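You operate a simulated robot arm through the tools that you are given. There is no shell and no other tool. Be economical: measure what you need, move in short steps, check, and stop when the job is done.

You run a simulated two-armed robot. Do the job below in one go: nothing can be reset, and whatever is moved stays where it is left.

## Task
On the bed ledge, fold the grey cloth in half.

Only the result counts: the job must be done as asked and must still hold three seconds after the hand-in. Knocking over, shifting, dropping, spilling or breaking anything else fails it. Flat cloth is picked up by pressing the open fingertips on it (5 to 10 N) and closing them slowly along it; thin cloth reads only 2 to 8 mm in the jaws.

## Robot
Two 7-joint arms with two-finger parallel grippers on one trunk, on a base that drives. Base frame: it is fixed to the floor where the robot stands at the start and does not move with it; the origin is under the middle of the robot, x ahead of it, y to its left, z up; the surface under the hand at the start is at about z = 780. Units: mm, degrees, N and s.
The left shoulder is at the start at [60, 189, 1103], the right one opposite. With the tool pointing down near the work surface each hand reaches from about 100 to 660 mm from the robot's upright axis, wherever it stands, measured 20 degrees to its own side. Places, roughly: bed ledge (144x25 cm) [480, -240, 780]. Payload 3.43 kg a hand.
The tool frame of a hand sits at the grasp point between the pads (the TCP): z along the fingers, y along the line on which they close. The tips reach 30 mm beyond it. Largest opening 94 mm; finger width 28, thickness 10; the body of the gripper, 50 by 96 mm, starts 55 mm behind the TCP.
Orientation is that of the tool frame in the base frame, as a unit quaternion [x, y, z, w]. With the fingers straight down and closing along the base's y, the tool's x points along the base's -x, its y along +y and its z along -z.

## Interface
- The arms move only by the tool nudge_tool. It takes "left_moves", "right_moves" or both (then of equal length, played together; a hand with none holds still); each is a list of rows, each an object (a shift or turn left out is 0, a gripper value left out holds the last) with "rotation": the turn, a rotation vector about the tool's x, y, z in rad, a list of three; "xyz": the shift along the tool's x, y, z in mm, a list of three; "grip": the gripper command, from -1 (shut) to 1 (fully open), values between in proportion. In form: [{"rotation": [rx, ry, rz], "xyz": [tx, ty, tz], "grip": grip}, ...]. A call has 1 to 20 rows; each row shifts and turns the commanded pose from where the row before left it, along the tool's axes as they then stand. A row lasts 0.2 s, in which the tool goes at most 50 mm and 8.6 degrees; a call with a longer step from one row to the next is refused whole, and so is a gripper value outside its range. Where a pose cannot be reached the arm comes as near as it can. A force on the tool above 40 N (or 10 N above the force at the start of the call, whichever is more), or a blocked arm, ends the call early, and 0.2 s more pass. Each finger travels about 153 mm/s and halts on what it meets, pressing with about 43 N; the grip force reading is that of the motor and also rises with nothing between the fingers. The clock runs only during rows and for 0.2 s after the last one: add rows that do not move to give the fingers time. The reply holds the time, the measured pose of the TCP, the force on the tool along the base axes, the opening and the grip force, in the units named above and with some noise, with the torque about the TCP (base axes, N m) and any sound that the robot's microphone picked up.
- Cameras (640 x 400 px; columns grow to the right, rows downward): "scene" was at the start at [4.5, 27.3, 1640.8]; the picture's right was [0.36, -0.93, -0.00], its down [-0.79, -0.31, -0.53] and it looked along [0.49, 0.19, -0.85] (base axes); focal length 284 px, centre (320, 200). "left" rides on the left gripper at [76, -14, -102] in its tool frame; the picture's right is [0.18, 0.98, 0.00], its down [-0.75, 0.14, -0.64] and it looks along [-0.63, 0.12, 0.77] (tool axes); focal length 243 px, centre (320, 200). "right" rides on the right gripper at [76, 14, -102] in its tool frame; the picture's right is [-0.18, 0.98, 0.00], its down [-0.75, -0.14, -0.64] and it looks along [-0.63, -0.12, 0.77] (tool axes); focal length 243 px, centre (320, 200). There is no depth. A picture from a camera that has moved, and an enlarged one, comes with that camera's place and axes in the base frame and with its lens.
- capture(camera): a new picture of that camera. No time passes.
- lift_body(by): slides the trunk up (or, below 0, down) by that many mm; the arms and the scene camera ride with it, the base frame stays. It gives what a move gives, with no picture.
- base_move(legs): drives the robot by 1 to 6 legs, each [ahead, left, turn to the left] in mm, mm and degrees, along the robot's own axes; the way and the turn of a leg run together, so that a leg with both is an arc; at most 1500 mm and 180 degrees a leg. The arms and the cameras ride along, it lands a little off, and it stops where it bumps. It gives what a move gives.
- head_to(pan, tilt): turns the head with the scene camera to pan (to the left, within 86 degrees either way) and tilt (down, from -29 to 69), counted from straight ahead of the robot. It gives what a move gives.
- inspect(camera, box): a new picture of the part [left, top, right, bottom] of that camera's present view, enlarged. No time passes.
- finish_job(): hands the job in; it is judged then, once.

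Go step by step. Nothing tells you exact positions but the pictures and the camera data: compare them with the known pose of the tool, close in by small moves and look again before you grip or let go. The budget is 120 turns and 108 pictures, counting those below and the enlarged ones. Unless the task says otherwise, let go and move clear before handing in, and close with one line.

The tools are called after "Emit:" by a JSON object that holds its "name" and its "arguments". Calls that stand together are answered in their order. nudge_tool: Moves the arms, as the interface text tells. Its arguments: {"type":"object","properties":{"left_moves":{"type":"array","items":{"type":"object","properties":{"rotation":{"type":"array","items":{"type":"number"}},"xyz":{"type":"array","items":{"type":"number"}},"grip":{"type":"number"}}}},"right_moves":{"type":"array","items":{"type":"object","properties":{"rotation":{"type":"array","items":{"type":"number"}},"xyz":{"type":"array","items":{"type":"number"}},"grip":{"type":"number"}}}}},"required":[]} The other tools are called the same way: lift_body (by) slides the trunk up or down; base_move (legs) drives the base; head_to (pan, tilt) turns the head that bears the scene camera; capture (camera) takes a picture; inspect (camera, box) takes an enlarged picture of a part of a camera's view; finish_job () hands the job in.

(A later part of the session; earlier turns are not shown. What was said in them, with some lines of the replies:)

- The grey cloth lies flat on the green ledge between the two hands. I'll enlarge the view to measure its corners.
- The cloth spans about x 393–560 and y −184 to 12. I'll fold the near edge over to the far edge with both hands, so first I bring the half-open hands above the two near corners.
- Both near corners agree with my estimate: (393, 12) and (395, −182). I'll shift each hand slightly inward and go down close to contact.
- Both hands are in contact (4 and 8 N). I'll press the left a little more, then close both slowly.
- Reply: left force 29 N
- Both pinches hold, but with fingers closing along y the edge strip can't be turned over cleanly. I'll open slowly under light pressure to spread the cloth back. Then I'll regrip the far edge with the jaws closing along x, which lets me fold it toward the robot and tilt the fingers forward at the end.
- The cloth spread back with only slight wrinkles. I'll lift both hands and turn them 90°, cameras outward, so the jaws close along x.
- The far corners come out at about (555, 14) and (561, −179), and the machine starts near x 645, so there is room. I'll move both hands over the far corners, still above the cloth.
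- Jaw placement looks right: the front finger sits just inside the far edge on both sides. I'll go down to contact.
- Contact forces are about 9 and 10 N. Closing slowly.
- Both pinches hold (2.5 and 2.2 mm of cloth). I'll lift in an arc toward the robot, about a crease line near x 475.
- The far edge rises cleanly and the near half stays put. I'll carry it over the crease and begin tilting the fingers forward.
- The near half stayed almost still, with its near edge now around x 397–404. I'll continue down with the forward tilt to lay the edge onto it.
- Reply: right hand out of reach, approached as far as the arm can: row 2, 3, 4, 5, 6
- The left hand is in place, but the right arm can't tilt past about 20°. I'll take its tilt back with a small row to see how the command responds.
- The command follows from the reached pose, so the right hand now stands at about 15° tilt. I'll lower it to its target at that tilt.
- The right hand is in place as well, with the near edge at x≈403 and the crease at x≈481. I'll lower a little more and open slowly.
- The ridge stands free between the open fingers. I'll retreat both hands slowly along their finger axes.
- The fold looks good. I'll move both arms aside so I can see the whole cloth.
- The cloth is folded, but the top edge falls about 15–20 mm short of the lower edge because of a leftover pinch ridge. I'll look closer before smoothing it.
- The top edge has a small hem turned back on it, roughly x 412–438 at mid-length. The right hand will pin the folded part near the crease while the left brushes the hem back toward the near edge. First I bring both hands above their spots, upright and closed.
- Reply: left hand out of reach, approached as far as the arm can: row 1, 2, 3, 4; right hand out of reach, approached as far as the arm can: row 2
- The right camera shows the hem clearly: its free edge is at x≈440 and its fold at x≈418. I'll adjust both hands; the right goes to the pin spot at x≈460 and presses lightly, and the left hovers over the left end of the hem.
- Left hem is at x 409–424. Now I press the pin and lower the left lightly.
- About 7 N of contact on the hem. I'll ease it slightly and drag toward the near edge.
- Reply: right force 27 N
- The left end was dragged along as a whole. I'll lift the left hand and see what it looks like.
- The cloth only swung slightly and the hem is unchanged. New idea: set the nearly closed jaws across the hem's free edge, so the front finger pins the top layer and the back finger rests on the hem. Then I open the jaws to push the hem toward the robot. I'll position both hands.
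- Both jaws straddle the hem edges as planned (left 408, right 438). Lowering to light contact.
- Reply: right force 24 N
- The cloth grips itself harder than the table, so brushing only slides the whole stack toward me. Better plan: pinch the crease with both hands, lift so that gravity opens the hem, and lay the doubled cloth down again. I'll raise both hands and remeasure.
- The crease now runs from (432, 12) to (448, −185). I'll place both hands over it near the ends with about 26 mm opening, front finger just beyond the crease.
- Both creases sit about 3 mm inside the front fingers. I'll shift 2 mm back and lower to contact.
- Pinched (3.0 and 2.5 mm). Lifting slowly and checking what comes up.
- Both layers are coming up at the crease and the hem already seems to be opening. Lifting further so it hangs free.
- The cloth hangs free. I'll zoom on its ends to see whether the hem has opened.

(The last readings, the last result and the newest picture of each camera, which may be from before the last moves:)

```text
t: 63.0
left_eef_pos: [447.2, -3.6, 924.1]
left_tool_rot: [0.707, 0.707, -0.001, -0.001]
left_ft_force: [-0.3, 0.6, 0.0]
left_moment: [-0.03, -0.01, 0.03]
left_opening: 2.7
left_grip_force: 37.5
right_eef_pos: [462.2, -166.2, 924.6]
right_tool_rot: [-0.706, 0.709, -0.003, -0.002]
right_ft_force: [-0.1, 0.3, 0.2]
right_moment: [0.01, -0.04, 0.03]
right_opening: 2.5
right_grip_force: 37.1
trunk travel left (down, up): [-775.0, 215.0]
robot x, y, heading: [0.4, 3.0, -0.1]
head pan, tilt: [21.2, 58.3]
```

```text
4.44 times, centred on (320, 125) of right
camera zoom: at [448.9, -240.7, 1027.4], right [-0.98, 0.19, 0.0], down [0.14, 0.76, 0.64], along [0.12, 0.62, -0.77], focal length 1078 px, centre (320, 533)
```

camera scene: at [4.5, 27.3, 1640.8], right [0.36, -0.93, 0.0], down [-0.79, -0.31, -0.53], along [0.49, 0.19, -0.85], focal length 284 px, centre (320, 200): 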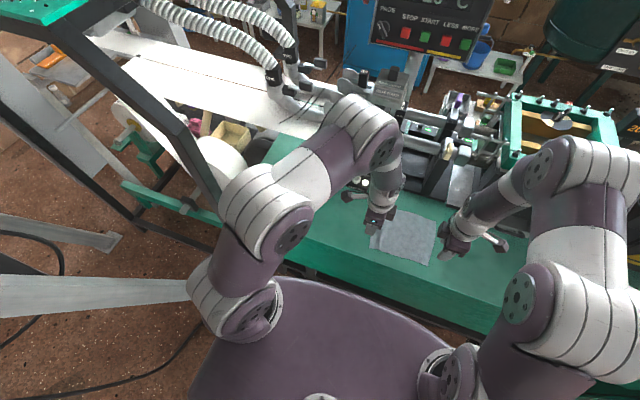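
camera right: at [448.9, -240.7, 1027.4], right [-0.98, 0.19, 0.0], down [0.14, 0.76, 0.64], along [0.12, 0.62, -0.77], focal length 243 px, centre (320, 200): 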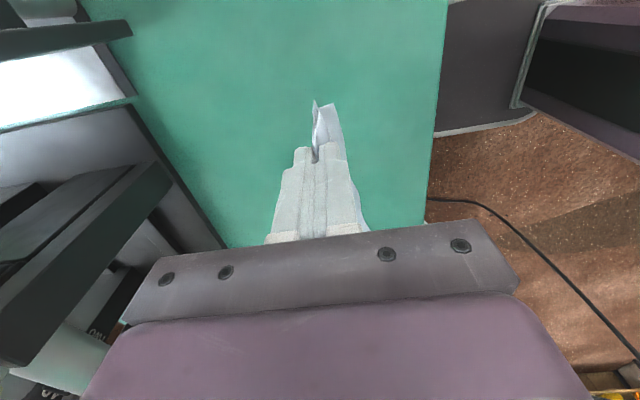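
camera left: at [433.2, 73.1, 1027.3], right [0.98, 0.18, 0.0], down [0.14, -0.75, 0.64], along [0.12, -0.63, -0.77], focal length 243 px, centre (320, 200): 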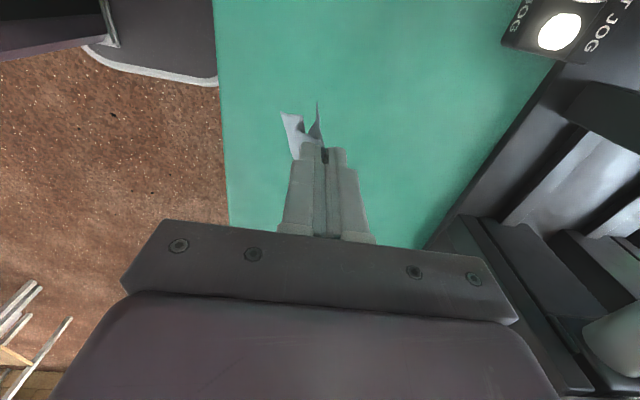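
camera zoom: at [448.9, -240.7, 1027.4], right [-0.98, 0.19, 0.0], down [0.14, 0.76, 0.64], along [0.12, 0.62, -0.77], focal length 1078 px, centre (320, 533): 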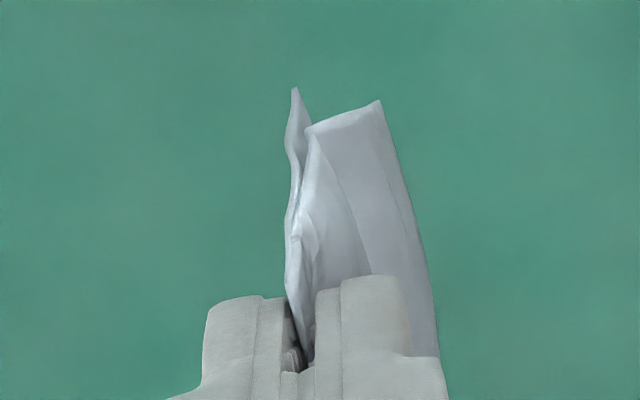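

The hem has mostly opened; one end of the near layer still flares outward. I'll carry it forward to x≈495, lower until the edges touch, and check. Then I'll drag it back toward the robot while lowering, so the table friction straightens the trailing edges.

Emit:
{"name": "nudge_tool", "arguments": {"left_moves": [{"xyz": [0, 6, 0]}, {"xyz": [0, 8, 0]}, {"xyz": [0, 8, 0]}, {"xyz": [0, 8, 0]}, {"xyz": [0, 8, 0]}, {"xyz": [0, 6, 0]}, {}, {"xyz": [0, 0, 6]}, {"xyz": [0, 0, 6]}, {"xyz": [0, 0, 6]}, {"xyz": [0, 0, 6]}, {}, {}], "right_moves": [{"xyz": [0, -6, 0]}, {"xyz": [0, -8, 0]}, {"xyz": [0, -8, 0]}, {"xyz": [0, -8, 0]}, {"xyz": [0, -8, 0]}, {"xyz": [0, -6, 0]}, {}, {"xyz": [0, 0, 6]}, {"xyz": [0, 0, 6]}, {"xyz": [0, 0, 6]}, {"xyz": [0, 0, 6]}, {}, {}]}}

Emit:
{"name": "inspect", "arguments": {"camera": "left", "box": [260, 80, 380, 170]}}

Emit:
{"name": "inspect", "arguments": {"camera": "right", "box": [260, 80, 380, 170]}}

Emit:
{"name": "inspect", "arguments": {"camera": "scene", "box": [350, 170, 450, 250]}}

```text
t: 65.8
left_eef_pos: [491.2, -3.7, 901.0]
left_tool_rot: [0.707, 0.707, -0.001, -0.001]
left_ft_force: [0.6, -0.9, -0.1]
left_moment: [-0.02, 0.0, 0.04]
left_opening: 2.7
left_grip_force: 37.8
right_eef_pos: [505.8, -165.5, 899.6]
right_tool_rot: [-0.706, 0.708, -0.003, -0.001]
right_ft_force: [0.3, 1.5, 0.4]
right_moment: [0.01, -0.02, 0.02]
right_opening: 2.7
right_grip_force: 37.0
trunk travel left (down, up): [-775.0, 215.0]
robot x, y, heading: [-2.0, 0.6, -0.1]
head pan, tilt: [21.2, 58.3]
```

```text
4.44 times, centred on (320, 125) of left
camera zoom: at [476.9, 73.1, 1003.1], right [0.98, 0.18, 0.0], down [0.14, -0.75, 0.64], along [0.12, -0.63, -0.77], focal length 1078 px, centre (320, 533)
```

zoom: 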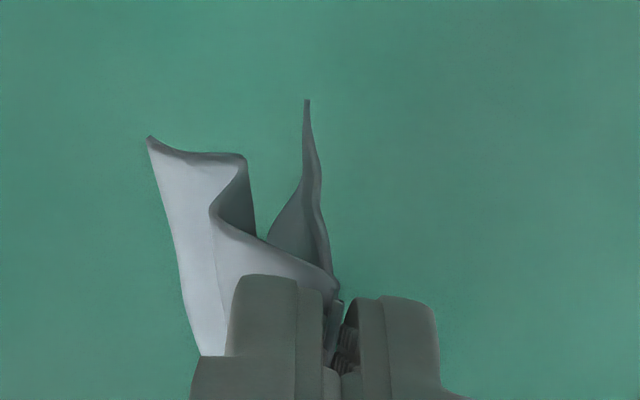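

```text
4.44 times, centred on (320, 125) of right
camera zoom: at [493.4, -241.1, 1003.0], right [-0.98, 0.19, 0.0], down [0.14, 0.76, 0.64], along [0.12, 0.62, -0.77], focal length 1078 px, centre (320, 533)
```

zoom: 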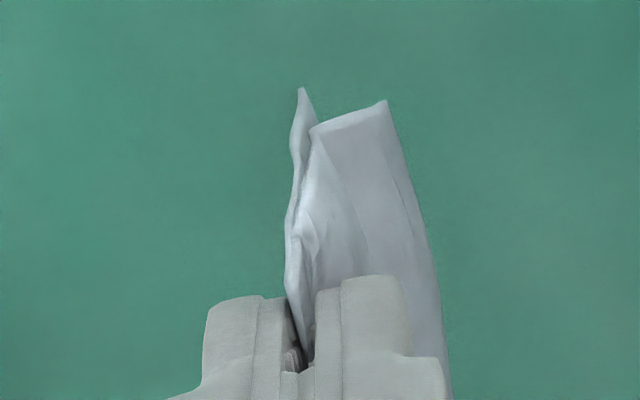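

```text
5.00 times, centred on (400, 210) of scene
camera zoom: at [4.7, 27.3, 1640.8], right [0.36, -0.93, 0.0], down [-0.79, -0.31, -0.53], along [0.49, 0.19, -0.85], focal length 1420 px, centre (-80, 150)
```

zoom: 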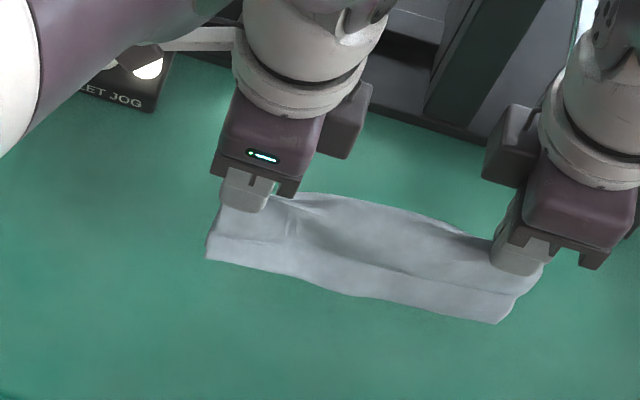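

The near layer still carries the hem flare. I'll raise it and shake it a few times (fast down, sharp stop) to snap the edge straight.

Emit:
{"name": "nudge_tool", "arguments": {"left_moves": [{"xyz": [0, 0, -30]}, {"xyz": [0, 0, -40]}, {"xyz": [0, 0, -30]}, {}, {"xyz": [0, 0, 45]}, {"xyz": [0, 0, 45]}, {}, {"xyz": [0, 0, -30]}, {"xyz": [0, 0, -30]}, {"xyz": [0, 0, -30]}, {}, {"xyz": [0, 0, 45]}, {"xyz": [0, 0, 45]}, {}, {"xyz": [0, 0, -30]}, {"xyz": [0, 0, -30]}, {}, {"xyz": [0, 0, 48]}, {}, {}], "right_moves": [{"xyz": [0, 0, -30]}, {"xyz": [0, 0, -40]}, {"xyz": [0, 0, -30]}, {}, {"xyz": [0, 0, 45]}, {"xyz": [0, 0, 45]}, {}, {"xyz": [0, 0, -30]}, {"xyz": [0, 0, -30]}, {"xyz": [0, 0, -30]}, {}, {"xyz": [0, 0, 45]}, {"xyz": [0, 0, 45]}, {}, {"xyz": [0, 0, -30]}, {"xyz": [0, 0, -30]}, {}, {"xyz": [0, 0, 48]}, {}, {}]}}

Emit:
{"name": "inspect", "arguments": {"camera": "left", "box": [260, 80, 380, 170]}}

Emit:
{"name": "inspect", "arguments": {"camera": "scene", "box": [350, 170, 450, 250]}}

```text
t: 70.0
left_eef_pos: [490.5, -1.8, 922.2]
left_tool_rot: [0.707, 0.707, -0.001, -0.001]
left_ft_force: [0.3, -0.3, 0.4]
left_moment: [0.01, 0.01, -0.02]
left_opening: 2.9
left_grip_force: 37.3
right_eef_pos: [507.4, -165.3, 921.7]
right_tool_rot: [-0.706, 0.709, -0.003, -0.002]
right_ft_force: [0.3, -0.5, -0.5]
right_moment: [0.03, 0.01, -0.02]
right_opening: 2.5
right_grip_force: 36.6
trunk travel left (down, up): [-775.0, 215.0]
robot x, y, heading: [1.0, 1.2, 0.1]
head pan, tilt: [21.2, 58.3]
```

```text
4.44 times, centred on (320, 125) of left
camera zoom: at [477.0, 73.6, 1025.7], right [0.98, 0.18, 0.0], down [0.14, -0.75, 0.64], along [0.12, -0.63, -0.77], focal length 1078 px, centre (320, 533)
```

zoom: 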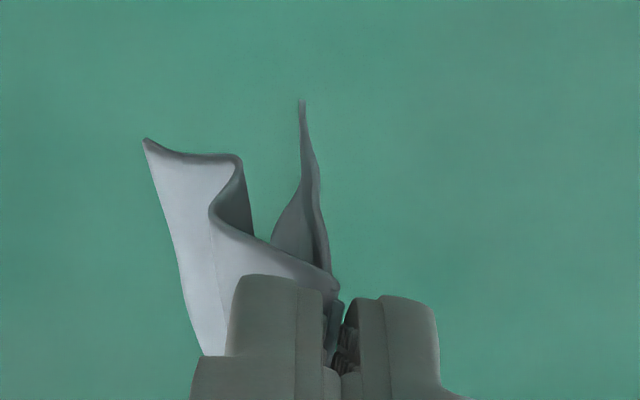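

```text
5.00 times, centred on (400, 210) of scene
camera zoom: at [4.8, 27.2, 1640.8], right [0.36, -0.93, 0.0], down [-0.79, -0.31, -0.53], along [0.49, 0.19, -0.85], focal length 1420 px, centre (-80, 150)
```

zoom: 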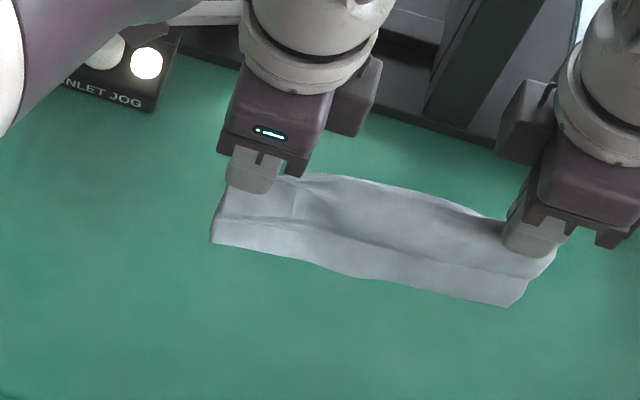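

The cloth keeps that bend, with the flared edge pointing toward the robot. So I'll lay it with the edge trailing toward −x: carry it back to x≈415, lower until it touches, then move forward (+x) while going down.

Emit:
{"name": "nudge_tool", "arguments": {"left_moves": [{"xyz": [0, -8, 0]}, {"xyz": [0, -12, 0]}, {"xyz": [0, -12, 0]}, {"xyz": [0, -12, 0]}, {"xyz": [0, -12, 0]}, {"xyz": [0, -12, 0]}, {"xyz": [0, -8, 0]}, {}, {"xyz": [0, 0, 8]}, {"xyz": [0, 0, 8]}, {"xyz": [0, 0, 8]}, {"xyz": [0, 0, 8]}, {"xyz": [0, 0, 8]}, {"xyz": [0, 0, 8]}, {}, {}], "right_moves": [{"xyz": [0, 8, 0]}, {"xyz": [0, 13, 0]}, {"xyz": [0, 13, 0]}, {"xyz": [0, 13, 0]}, {"xyz": [0, 13, 0]}, {"xyz": [0, 13, 0]}, {"xyz": [0, 9, 0]}, {}, {"xyz": [0, 0, 8]}, {"xyz": [0, 0, 8]}, {"xyz": [0, 0, 8]}, {"xyz": [0, 0, 8]}, {"xyz": [0, 0, 8]}, {"xyz": [0, 0, 8]}, {}, {}]}}

Emit:
{"name": "inspect", "arguments": {"camera": "left", "box": [240, 50, 400, 170]}}

Emit:
{"name": "inspect", "arguments": {"camera": "right", "box": [240, 50, 400, 170]}}

Emit:
{"name": "inspect", "arguments": {"camera": "scene", "box": [340, 190, 440, 270]}}

```text
t: 73.4
left_eef_pos: [414.0, -3.1, 873.6]
left_tool_rot: [0.708, 0.707, 0.0, 0.0]
left_ft_force: [0.6, 0.3, 0.1]
left_moment: [-0.03, 0.01, -0.02]
left_opening: 2.9
left_grip_force: 38.2
right_eef_pos: [424.6, -166.7, 874.8]
right_tool_rot: [-0.706, 0.708, -0.003, -0.002]
right_ft_force: [-1.6, 0.5, -0.5]
right_moment: [0.01, 0.01, 0.0]
right_opening: 2.5
right_grip_force: 37.1
trunk travel left (down, up): [-775.0, 215.0]
robot x, y, heading: [-0.6, -1.1, -0.0]
head pan, tilt: [21.2, 58.3]
```

```text
3.33 times, centred on (320, 110) of left
camera zoom: at [400.8, 73.1, 977.5], right [0.98, 0.18, 0.0], down [0.14, -0.75, 0.64], along [0.12, -0.63, -0.77], focal length 809 px, centre (320, 500)
```

zoom: 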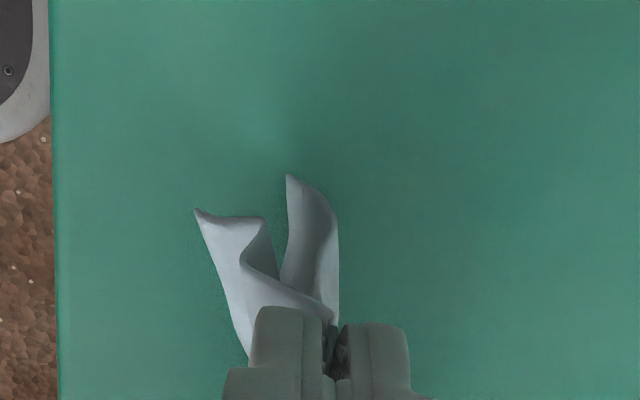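

```text
3.33 times, centred on (320, 110) of right
camera zoom: at [411.2, -241.0, 977.2], right [-0.98, 0.19, 0.0], down [0.14, 0.76, 0.64], along [0.12, 0.62, -0.77], focal length 809 px, centre (320, 500)
```

zoom: 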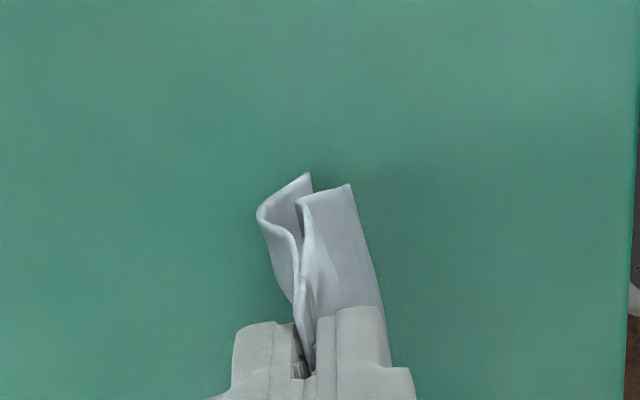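

```text
5.00 times, centred on (390, 230) of scene
camera zoom: at [4.6, 27.2, 1640.8], right [0.36, -0.93, 0.0], down [-0.79, -0.31, -0.53], along [0.49, 0.19, -0.85], focal length 1420 px, centre (-30, 50)
```

zoom: 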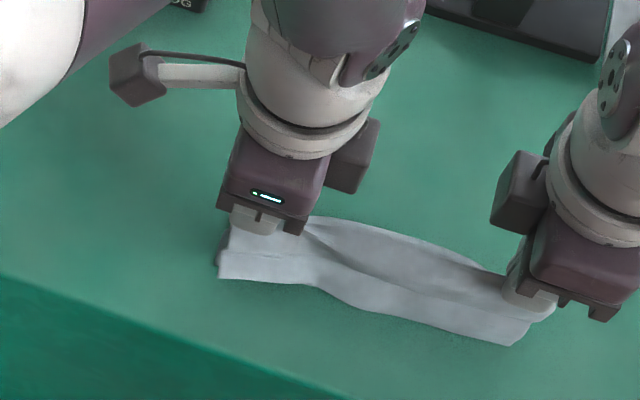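

The far layer touches and bends toward −x as wanted. I'll move forward while lowering.

Emit:
{"name": "nudge_tool", "arguments": {"left_moves": [{"xyz": [0, 6, 2]}, {"xyz": [0, 6, 2]}, {"xyz": [0, 6, 3]}, {"xyz": [0, 6, 3]}, {"xyz": [0, 6, 4]}, {"xyz": [0, 5, 5]}, {"xyz": [0, 5, 5]}, {"xyz": [0, 4, 5]}, {"xyz": [0, 4, 5]}, {}, {}], "right_moves": [{"xyz": [0, -6, 2]}, {"xyz": [0, -6, 2]}, {"xyz": [0, -6, 3]}, {"xyz": [0, -6, 3]}, {"xyz": [0, -6, 4]}, {"xyz": [0, -5, 5]}, {"xyz": [0, -5, 5]}, {"xyz": [0, -4, 5]}, {"xyz": [0, -4, 5]}, {}, {}]}}

Emit:
{"name": "inspect", "arguments": {"camera": "left", "box": [220, 50, 380, 170]}}

Emit:
{"name": "inspect", "arguments": {"camera": "right", "box": [260, 50, 420, 170]}}

Emit:
{"name": "inspect", "arguments": {"camera": "scene", "box": [350, 190, 450, 270]}}

```text
t: 75.8
left_eef_pos: [462.6, -2.5, 840.0]
left_tool_rot: [0.707, 0.707, -0.001, -0.001]
left_ft_force: [0.4, 0.8, 0.8]
left_moment: [-0.02, -0.02, 0.04]
left_opening: 2.7
left_grip_force: 37.3
right_eef_pos: [472.8, -167.1, 838.7]
right_tool_rot: [-0.706, 0.708, -0.004, -0.001]
right_ft_force: [-0.9, -0.5, -0.2]
right_moment: [0.03, 0.02, -0.03]
right_opening: 2.3
right_grip_force: 37.5
trunk travel left (down, up): [-775.0, 215.0]
robot x, y, heading: [-0.7, -0.2, 0.1]
head pan, tilt: [21.2, 58.3]
```

```text
3.33 times, centred on (300, 110) of left
camera zoom: at [448.7, 72.9, 943.5], right [0.98, 0.18, 0.0], down [0.14, -0.75, 0.64], along [0.12, -0.63, -0.77], focal length 809 px, centre (387, 500)
```

zoom: 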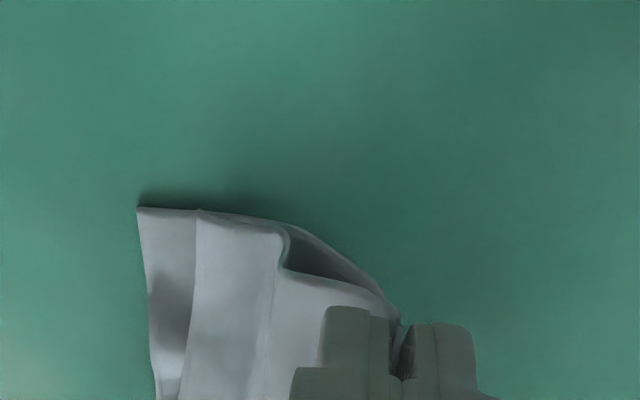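

```text
3.33 times, centred on (340, 110) of right
camera zoom: at [459.6, -241.7, 943.2], right [-0.98, 0.19, 0.0], down [0.14, 0.76, 0.64], along [0.12, 0.62, -0.77], focal length 809 px, centre (253, 500)
```

zoom: 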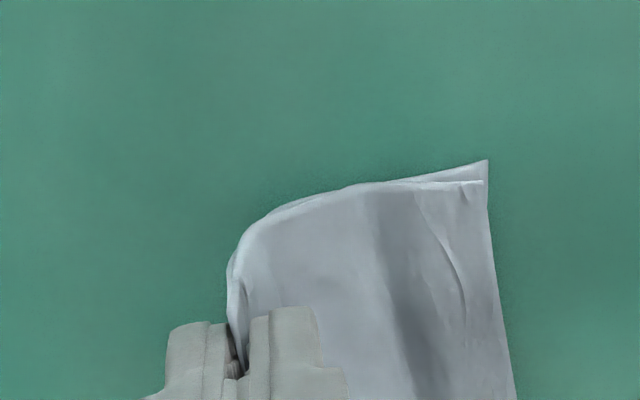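

```text
5.00 times, centred on (400, 230) of scene
camera zoom: at [4.7, 27.3, 1640.8], right [0.36, -0.93, 0.0], down [-0.79, -0.31, -0.53], along [0.49, 0.19, -0.85], focal length 1420 px, centre (-80, 50)
```

zoom: 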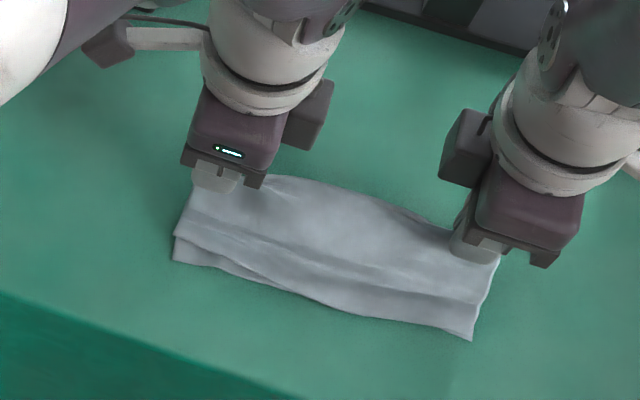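

Very good: the right-side edges match, and on the left the hem has opened flat, about 13 mm short. I'll lower the rest of the way while tilting the fingers a little toward −x.

Emit:
{"name": "nudge_tool", "arguments": {"left_moves": [{"xyz": [0, 4.3, 3.9], "rotation": [0.0436, 0, 0]}, {"xyz": [0, 4.45, 3.7], "rotation": [0.0436, 0, 0]}, {"xyz": [0, 4.6, 3.5], "rotation": [0.0436, 0, 0]}, {"xyz": [0, 4.76, 3.3], "rotation": [0.0436, 0, 0]}, {"xyz": [0, 4.9, 3.1], "rotation": [0.0436, 0, 0]}, {"xyz": [0, 5, 2.9], "rotation": [0.0436, 0, 0]}, {}, {}], "right_moves": [{"xyz": [0, -4.3, 3.9], "rotation": [-0.0436, 0, 0]}, {"xyz": [0, -4.45, 3.7], "rotation": [-0.0436, 0, 0]}, {"xyz": [0, -4.6, 3.5], "rotation": [-0.0436, 0, 0]}, {"xyz": [0, -4.76, 3.3], "rotation": [-0.0436, 0, 0]}, {"xyz": [0, -4.9, 3.1], "rotation": [-0.0436, 0, 0]}, {"xyz": [0, -5, 2.9], "rotation": [-0.0436, 0, 0]}, {}, {}]}}

Emit:
{"name": "inspect", "arguments": {"camera": "left", "box": [220, 50, 380, 170]}}

Emit:
{"name": "inspect", "arguments": {"camera": "scene", "box": [350, 190, 450, 270]}}

```text
t: 77.6
left_eef_pos: [488.2, -3.0, 816.6]
left_tool_rot: [0.7, 0.702, -0.092, -0.093]
left_ft_force: [0.8, -0.1, -0.3]
left_moment: [0.0, -0.03, -0.01]
left_opening: 2.9
left_grip_force: 37.5
right_eef_pos: [499.5, -167.0, 816.3]
right_tool_rot: [-0.699, 0.703, 0.089, -0.094]
right_ft_force: [-0.7, 0.6, 0.4]
right_moment: [-0.03, -0.08, 0.03]
right_opening: 2.5
right_grip_force: 36.8
trunk travel left (down, up): [-775.0, 215.0]
robot x, y, heading: [-0.4, -1.8, 0.0]
head pan, tilt: [21.2, 58.3]
```

```text
3.33 times, centred on (300, 110) of left
camera zoom: at [501.0, 73.2, 920.1], right [0.95, 0.18, -0.26], down [0.3, -0.75, 0.58], along [-0.09, -0.63, -0.77], focal length 809 px, centre (387, 500)
```

zoom: 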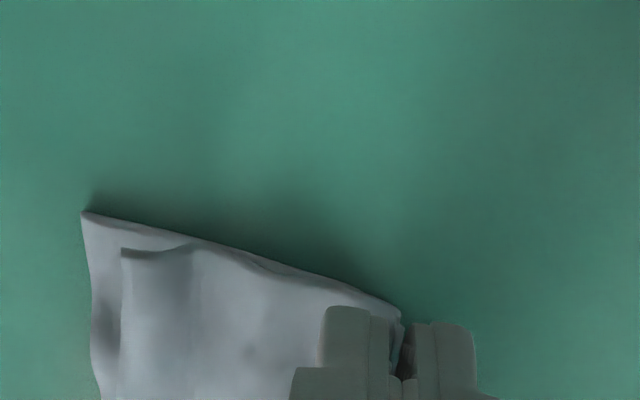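

```text
5.00 times, centred on (400, 230) of scene
camera zoom: at [4.9, 27.2, 1640.8], right [0.36, -0.93, 0.0], down [-0.79, -0.31, -0.53], along [0.49, 0.19, -0.85], focal length 1420 px, centre (-80, 50)
```

zoom: 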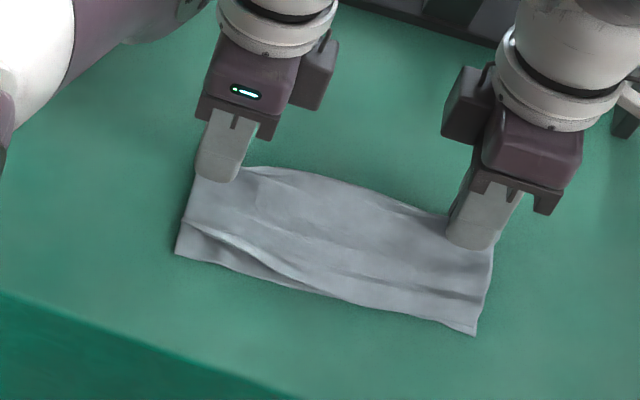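

It lies nearly flat now. Opening slowly and retreating along the fingers.

Emit:
{"name": "nudge_tool", "arguments": {"left_moves": [{"grip": -0.95}, {"grip": -0.9}, {"grip": -0.85}, {"grip": -0.8}, {"grip": -0.75}, {"grip": -0.7}, {}, {"xyz": [0, 0, -5]}, {"xyz": [0, 0, -7]}, {"xyz": [0, 0, -10]}, {"xyz": [0, 0, -15]}, {"xyz": [0, 0, -25]}, {"xyz": [25, 0, -20]}, {"xyz": [40, 0, 0]}, {"xyz": [40, 0, 0]}, {}], "right_moves": [{"grip": -0.95}, {"grip": -0.9}, {"grip": -0.85}, {"grip": -0.8}, {"grip": -0.75}, {"grip": -0.7}, {}, {"xyz": [0, 0, -5]}, {"xyz": [0, 0, -7]}, {"xyz": [0, 0, -10]}, {"xyz": [0, 0, -15]}, {"xyz": [0, 0, -25]}, {"xyz": [25, 0, -20]}, {"xyz": [40, 0, 0]}, {"xyz": [40, 0, 0]}, {}]}}

Emit:
{"name": "inspect", "arguments": {"camera": "scene", "box": [360, 195, 450, 265]}}

```text
t: 81.0
left_eef_pos: [495.9, 107.5, 894.1]
left_tool_rot: [0.701, 0.701, -0.092, -0.093]
left_ft_force: [0.0, -0.4, -0.9]
left_moment: [0.03, 0.0, 0.01]
left_opening: 14.1
left_grip_force: 0.1
left hand out of reach, approached as far as the arm can: row 11, 12
right_eef_pos: [515.6, -272.6, 895.8]
right_tool_rot: [-0.7, 0.703, 0.088, -0.094]
right_ft_force: [0.6, 0.7, 0.3]
right_moment: [0.02, 0.0, 0.02]
right_opening: 14.0
right_grip_force: 0.0
right hand out of reach, approached as far as the arm can: row 15
trunk travel left (down, up): [-775.0, 215.0]
robot x, y, heading: [-1.2, -3.4, -0.1]
head pan, tilt: [21.2, 58.3]
```

```text
5.71 times, centred on (405, 230) of scene
camera zoom: at [4.9, 27.2, 1640.8], right [0.36, -0.93, 0.0], down [-0.79, -0.31, -0.53], along [0.49, 0.19, -0.85], focal length 1623 px, centre (-166, 29)
```

zoom: 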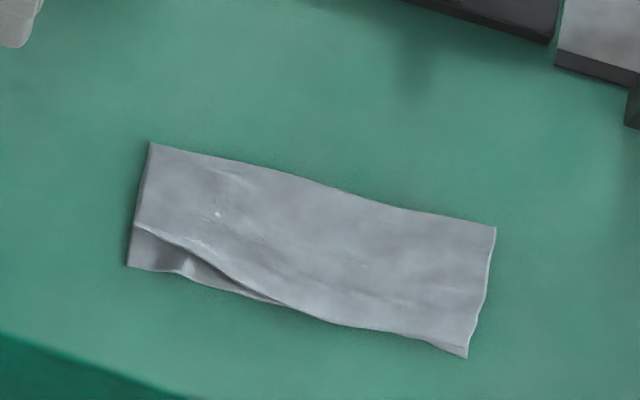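

Right half matches well; the left corner of the top layer is still short. Zooming in.

Emit:
{"name": "inspect", "arguments": {"camera": "scene", "box": [372, 210, 412, 250]}}

Emit:
{"name": "capture", "arguments": {"camera": "left"}}

```text
10.00 times, centred on (392, 230) of scene
camera zoom: at [4.9, 27.2, 1640.8], right [0.36, -0.93, 0.0], down [-0.79, -0.31, -0.53], along [0.49, 0.19, -0.85], focal length 2840 px, centre (-400, -100)
```

zoom: 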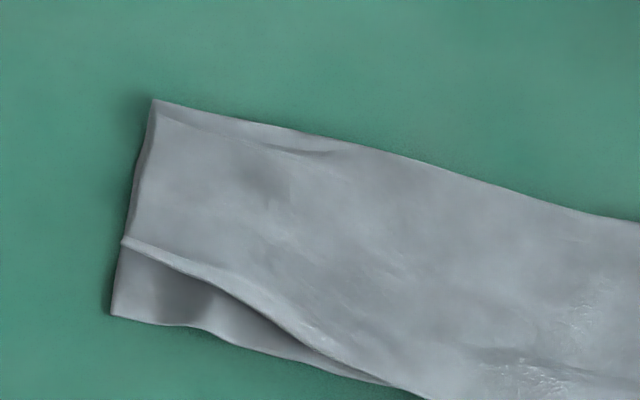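

```text
28 pictures are left
camera left: at [509.6, 183.6, 996.8], right [0.95, 0.18, -0.26], down [0.3, -0.75, 0.58], along [-0.09, -0.63, -0.77], focal length 243 px, centre (320, 200)
```

left: 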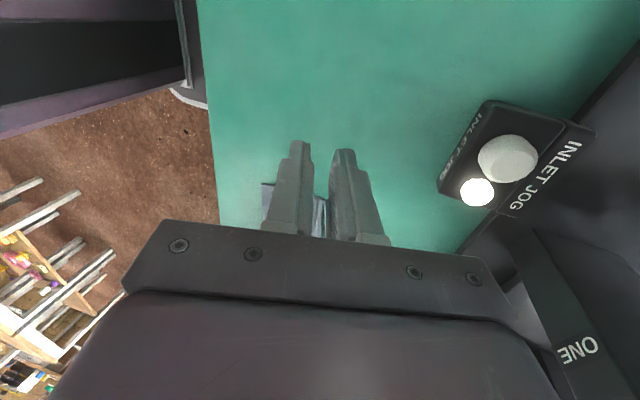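

I need a low side view of the left end to tell a short edge from a tucked one. I'll bring the left hand upright beside it, staying above the cloth.

Emit:
{"name": "nudge_tool", "arguments": {"left_moves": [{"xyz": [-20, 0, 0], "rotation": [-0.131, 0, 0]}, {"xyz": [-30, 0, 0], "rotation": [-0.131, 0, 0]}, {"xyz": [-30, 0, 10]}, {"xyz": [0, 0, 20]}, {"xyz": [0, 0, 20]}, {}, {}]}}

Emit:
{"name": "inspect", "arguments": {"camera": "left", "box": [180, 80, 340, 200]}}

```text
t: 82.6
left_eef_pos: [496.5, 27.5, 844.7]
left_tool_rot: [0.707, 0.708, -0.001, 0.0]
left_ft_force: [-0.5, -0.7, 0.5]
left_moment: [-0.03, -0.02, 0.02]
left_opening: 14.1
left_grip_force: 0.0
right_eef_pos: [514.5, -271.8, 895.5]
right_tool_rot: [-0.7, 0.703, 0.088, -0.094]
right_ft_force: [-0.7, -0.4, 0.4]
right_moment: [-0.01, -0.02, 0.02]
right_opening: 14.1
right_grip_force: 0.0
trunk travel left (down, up): [-775.0, 215.0]
robot x, y, heading: [2.4, -0.5, 0.2]
head pan, tilt: [21.2, 58.3]
```

```text
3.33 times, centred on (260, 140) of left
camera zoom: at [482.5, 103.1, 947.1], right [0.98, 0.18, 0.0], down [0.14, -0.75, 0.64], along [0.12, -0.63, -0.77], focal length 809 px, centre (520, 400)
```

zoom: 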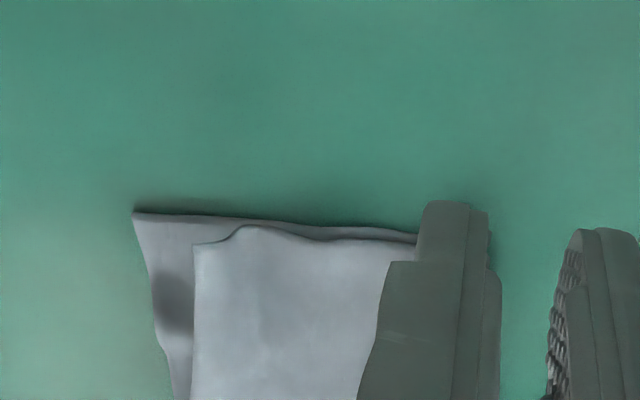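

Emit:
{"name": "inspect", "arguments": {"camera": "left", "box": [205, 125, 285, 185]}}

```text
6.67 times, centred on (245, 155) of left
camera zoom: at [482.5, 103.1, 947.1], right [0.98, 0.18, 0.0], down [0.14, -0.75, 0.64], along [0.12, -0.63, -0.77], focal length 1618 px, centre (820, 500)
```

zoom: 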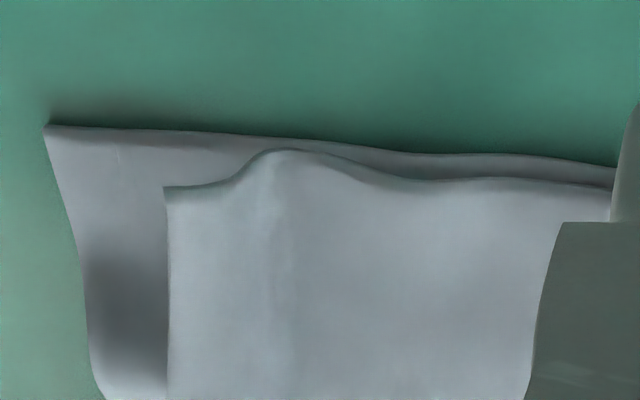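

The left corner is a true single edge lying flat, only about 15 mm short because of a small hump at x≈442. I'll press the hump down gently with closed fingers.

Emit:
{"name": "nudge_tool", "arguments": {"left_moves": [{"xyz": [-12, -17, 0], "grip": -1}, {"xyz": [-12, -17, 0]}, {"xyz": [-12, -15, 0]}, {"xyz": [0, 0, 12]}, {"xyz": [0, 0, 10]}, {"xyz": [0, 0, 4]}, {"xyz": [0, 0, 3]}, {}]}}

```text
t: 84.4
left_eef_pos: [447.4, -9.5, 815.7]
left_tool_rot: [0.707, 0.707, -0.001, -0.001]
left_ft_force: [0.6, -0.4, 0.0]
left_moment: [-0.03, 0.04, 0.01]
left_opening: 0.0
left_grip_force: 32.5
right_eef_pos: [516.3, -273.0, 894.8]
right_tool_rot: [-0.7, 0.703, 0.088, -0.094]
right_ft_force: [0.1, 0.0, 0.3]
right_moment: [-0.01, 0.0, -0.02]
right_opening: 14.2
right_grip_force: 0.2
trunk travel left (down, up): [-775.0, 215.0]
robot x, y, heading: [0.7, 0.4, 0.1]
head pan, tilt: [21.2, 58.3]
```

Emit:
{"name": "nudge_tool", "arguments": {"left_moves": [{"xyz": [0, 0, 1.5]}, {"xyz": [0, 0, 1.5]}, {"xyz": [0, -1.5, 0]}, {"xyz": [0, -1.5, 0]}, {"xyz": [0, -1.5, 0]}, {"xyz": [0, -1.5, 0]}, {}]}}

Emit:
{"name": "nudge_tool", "arguments": {"left_moves": [{"xyz": [0, 0, -10]}, {"xyz": [-15, 4, 0]}, {"xyz": [-15, 2, 0]}, {"xyz": [0, 0, 8]}, {"xyz": [0, 0, 2]}, {"xyz": [0, -1.5, 0]}, {"xyz": [0, -1.5, 0]}, {"xyz": [0, -1.5, 0]}, {"xyz": [0, 0, -12]}, {"xyz": [30, 15, -15]}, {"xyz": [30, 35, 0]}, {"xyz": [3, 0, 0]}, {}]}}

Emit:
{"name": "inspect", "arguments": {"camera": "left", "box": [180, 80, 340, 200]}}

Emit:
{"name": "inspect", "arguments": {"camera": "scene", "box": [360, 195, 450, 265]}}

```text
t: 86.0
left_eef_pos: [441.1, -9.8, 814.2]
left_tool_rot: [0.707, 0.707, -0.001, 0.0]
left_ft_force: [0.4, -0.4, 1.8]
left_moment: [0.03, -0.03, 0.03]
left_opening: 0.1
left_grip_force: 32.5
right_eef_pos: [516.0, -271.3, 895.0]
right_tool_rot: [-0.7, 0.703, 0.088, -0.094]
right_ft_force: [-0.4, 0.4, 0.2]
right_moment: [-0.01, -0.01, 0.02]
right_opening: 14.1
right_grip_force: 0.0
trunk travel left (down, up): [-775.0, 215.0]
robot x, y, heading: [0.3, 2.7, -0.2]
head pan, tilt: [21.2, 58.3]
```

```text
t: 88.8
left_eef_pos: [494.4, 25.2, 838.9]
left_tool_rot: [0.707, 0.707, -0.001, -0.001]
left_ft_force: [-0.6, 0.4, 0.6]
left_moment: [-0.02, -0.03, 0.0]
left_opening: 0.0
left_grip_force: 32.6
right_eef_pos: [515.9, -271.8, 895.8]
right_tool_rot: [-0.7, 0.703, 0.088, -0.094]
right_ft_force: [0.1, 0.7, -0.1]
right_moment: [-0.03, 0.01, 0.01]
right_opening: 14.0
right_grip_force: 0.1
trunk travel left (down, up): [-775.0, 215.0]
robot x, y, heading: [-0.1, 0.0, 0.0]
head pan, tilt: [21.2, 58.3]
```

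```text
3.33 times, centred on (260, 140) of left
camera zoom: at [479.9, 100.7, 942.5], right [0.98, 0.18, 0.0], down [0.14, -0.75, 0.64], along [0.12, -0.63, -0.77], focal length 809 px, centre (520, 400)
```

zoom: 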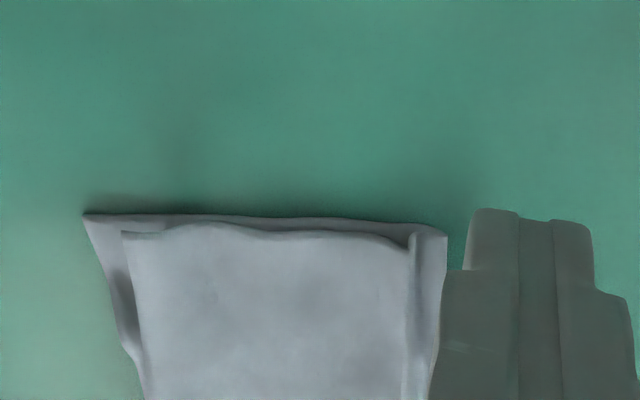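

```text
5.71 times, centred on (405, 230) of scene
camera zoom: at [4.9, 27.6, 1640.8], right [0.36, -0.93, 0.0], down [-0.79, -0.31, -0.53], along [0.49, 0.19, -0.85], focal length 1623 px, centre (-166, 29)
```

zoom: 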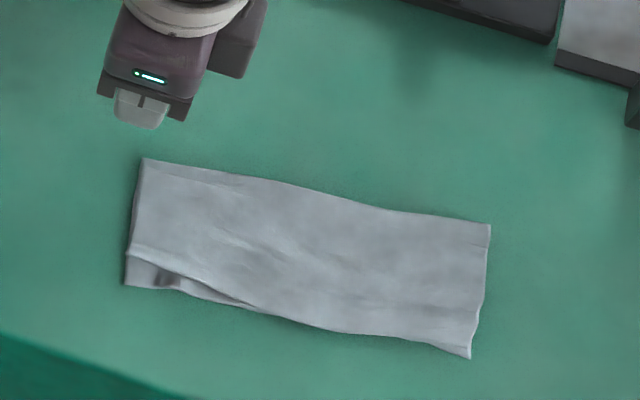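

The left corner is now within about 10 mm of the lower corner and the other edges match. I'll move the hands clear and take a last look.

Emit:
{"name": "nudge_tool", "arguments": {"left_moves": [{"xyz": [0, 0, -25]}, {"xyz": [20, 0, -25]}, {"xyz": [30, 0, -20]}, {"xyz": [30, 0, 0]}, {}, {}], "right_moves": [{"xyz": [0, 0, -10]}, {}, {}, {}, {}, {}]}}

Emit:
{"name": "capture", "arguments": {"camera": "scene"}}

Emit:
{"name": "inspect", "arguments": {"camera": "scene", "box": [370, 205, 440, 265]}}

```text
t: 90.2
left_eef_pos: [493.1, 105.7, 910.0]
left_tool_rot: [0.707, 0.707, 0.0, -0.002]
left_ft_force: [0.5, 0.3, 0.2]
left_moment: [0.03, -0.01, 0.03]
left_opening: 0.0
left_grip_force: 32.9
right_eef_pos: [512.7, -269.7, 904.8]
right_tool_rot: [-0.699, 0.703, 0.089, -0.095]
right_ft_force: [0.1, 0.6, 0.4]
right_moment: [0.0, -0.01, -0.01]
right_opening: 14.0
right_grip_force: 0.1
right hand out of reach, approached as far as the arm can: row 1
trunk travel left (down, up): [-775.0, 215.0]
robot x, y, heading: [-0.8, -0.1, -0.0]
head pan, tilt: [21.2, 58.3]
```

```text
23 pictures are left
camera scene: at [4.4, 27.5, 1640.8], right [0.36, -0.93, 0.0], down [-0.79, -0.31, -0.53], along [0.49, 0.19, -0.85], focal length 284 px, centre (320, 200)
```

scene: 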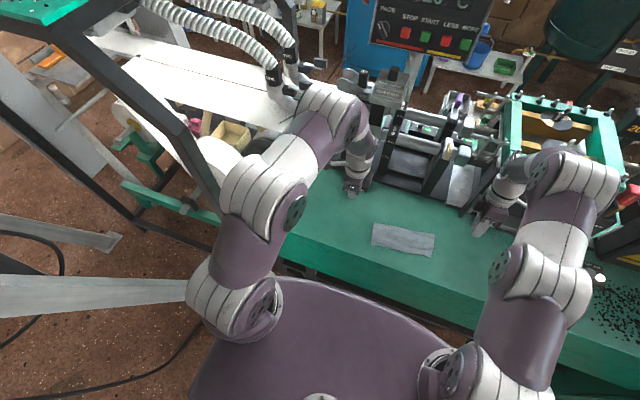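

```text
6.67 times, centred on (405, 235) of scene
camera zoom: at [4.4, 27.5, 1640.8], right [0.36, -0.93, 0.0], down [-0.79, -0.31, -0.53], along [0.49, 0.19, -0.85], focal length 1893 px, centre (-247, -33)
```

zoom: 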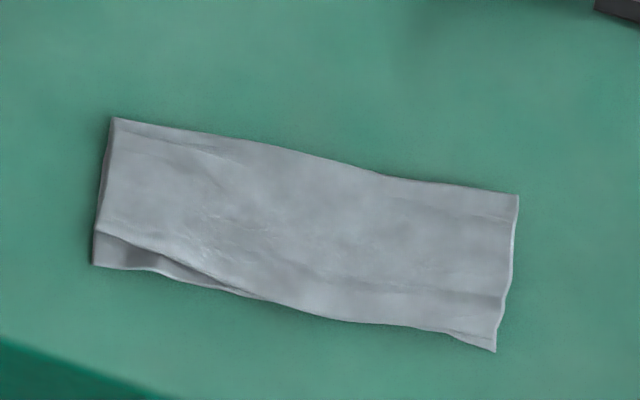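

The cloth lies folded in half on the ledge with its edges matched to within about a centimetre. The hands are clear and nothing else was touched, so I'm handing in.

Emit:
{"name": "finish_job", "arguments": {}}

```text
The job is handed in.
```

The grey cloth is folded in half on the bed ledge. The edges line up except at the left corner, where the top layer stops about 10 mm short, and small wrinkles remain near the crease. Both hands are clear.
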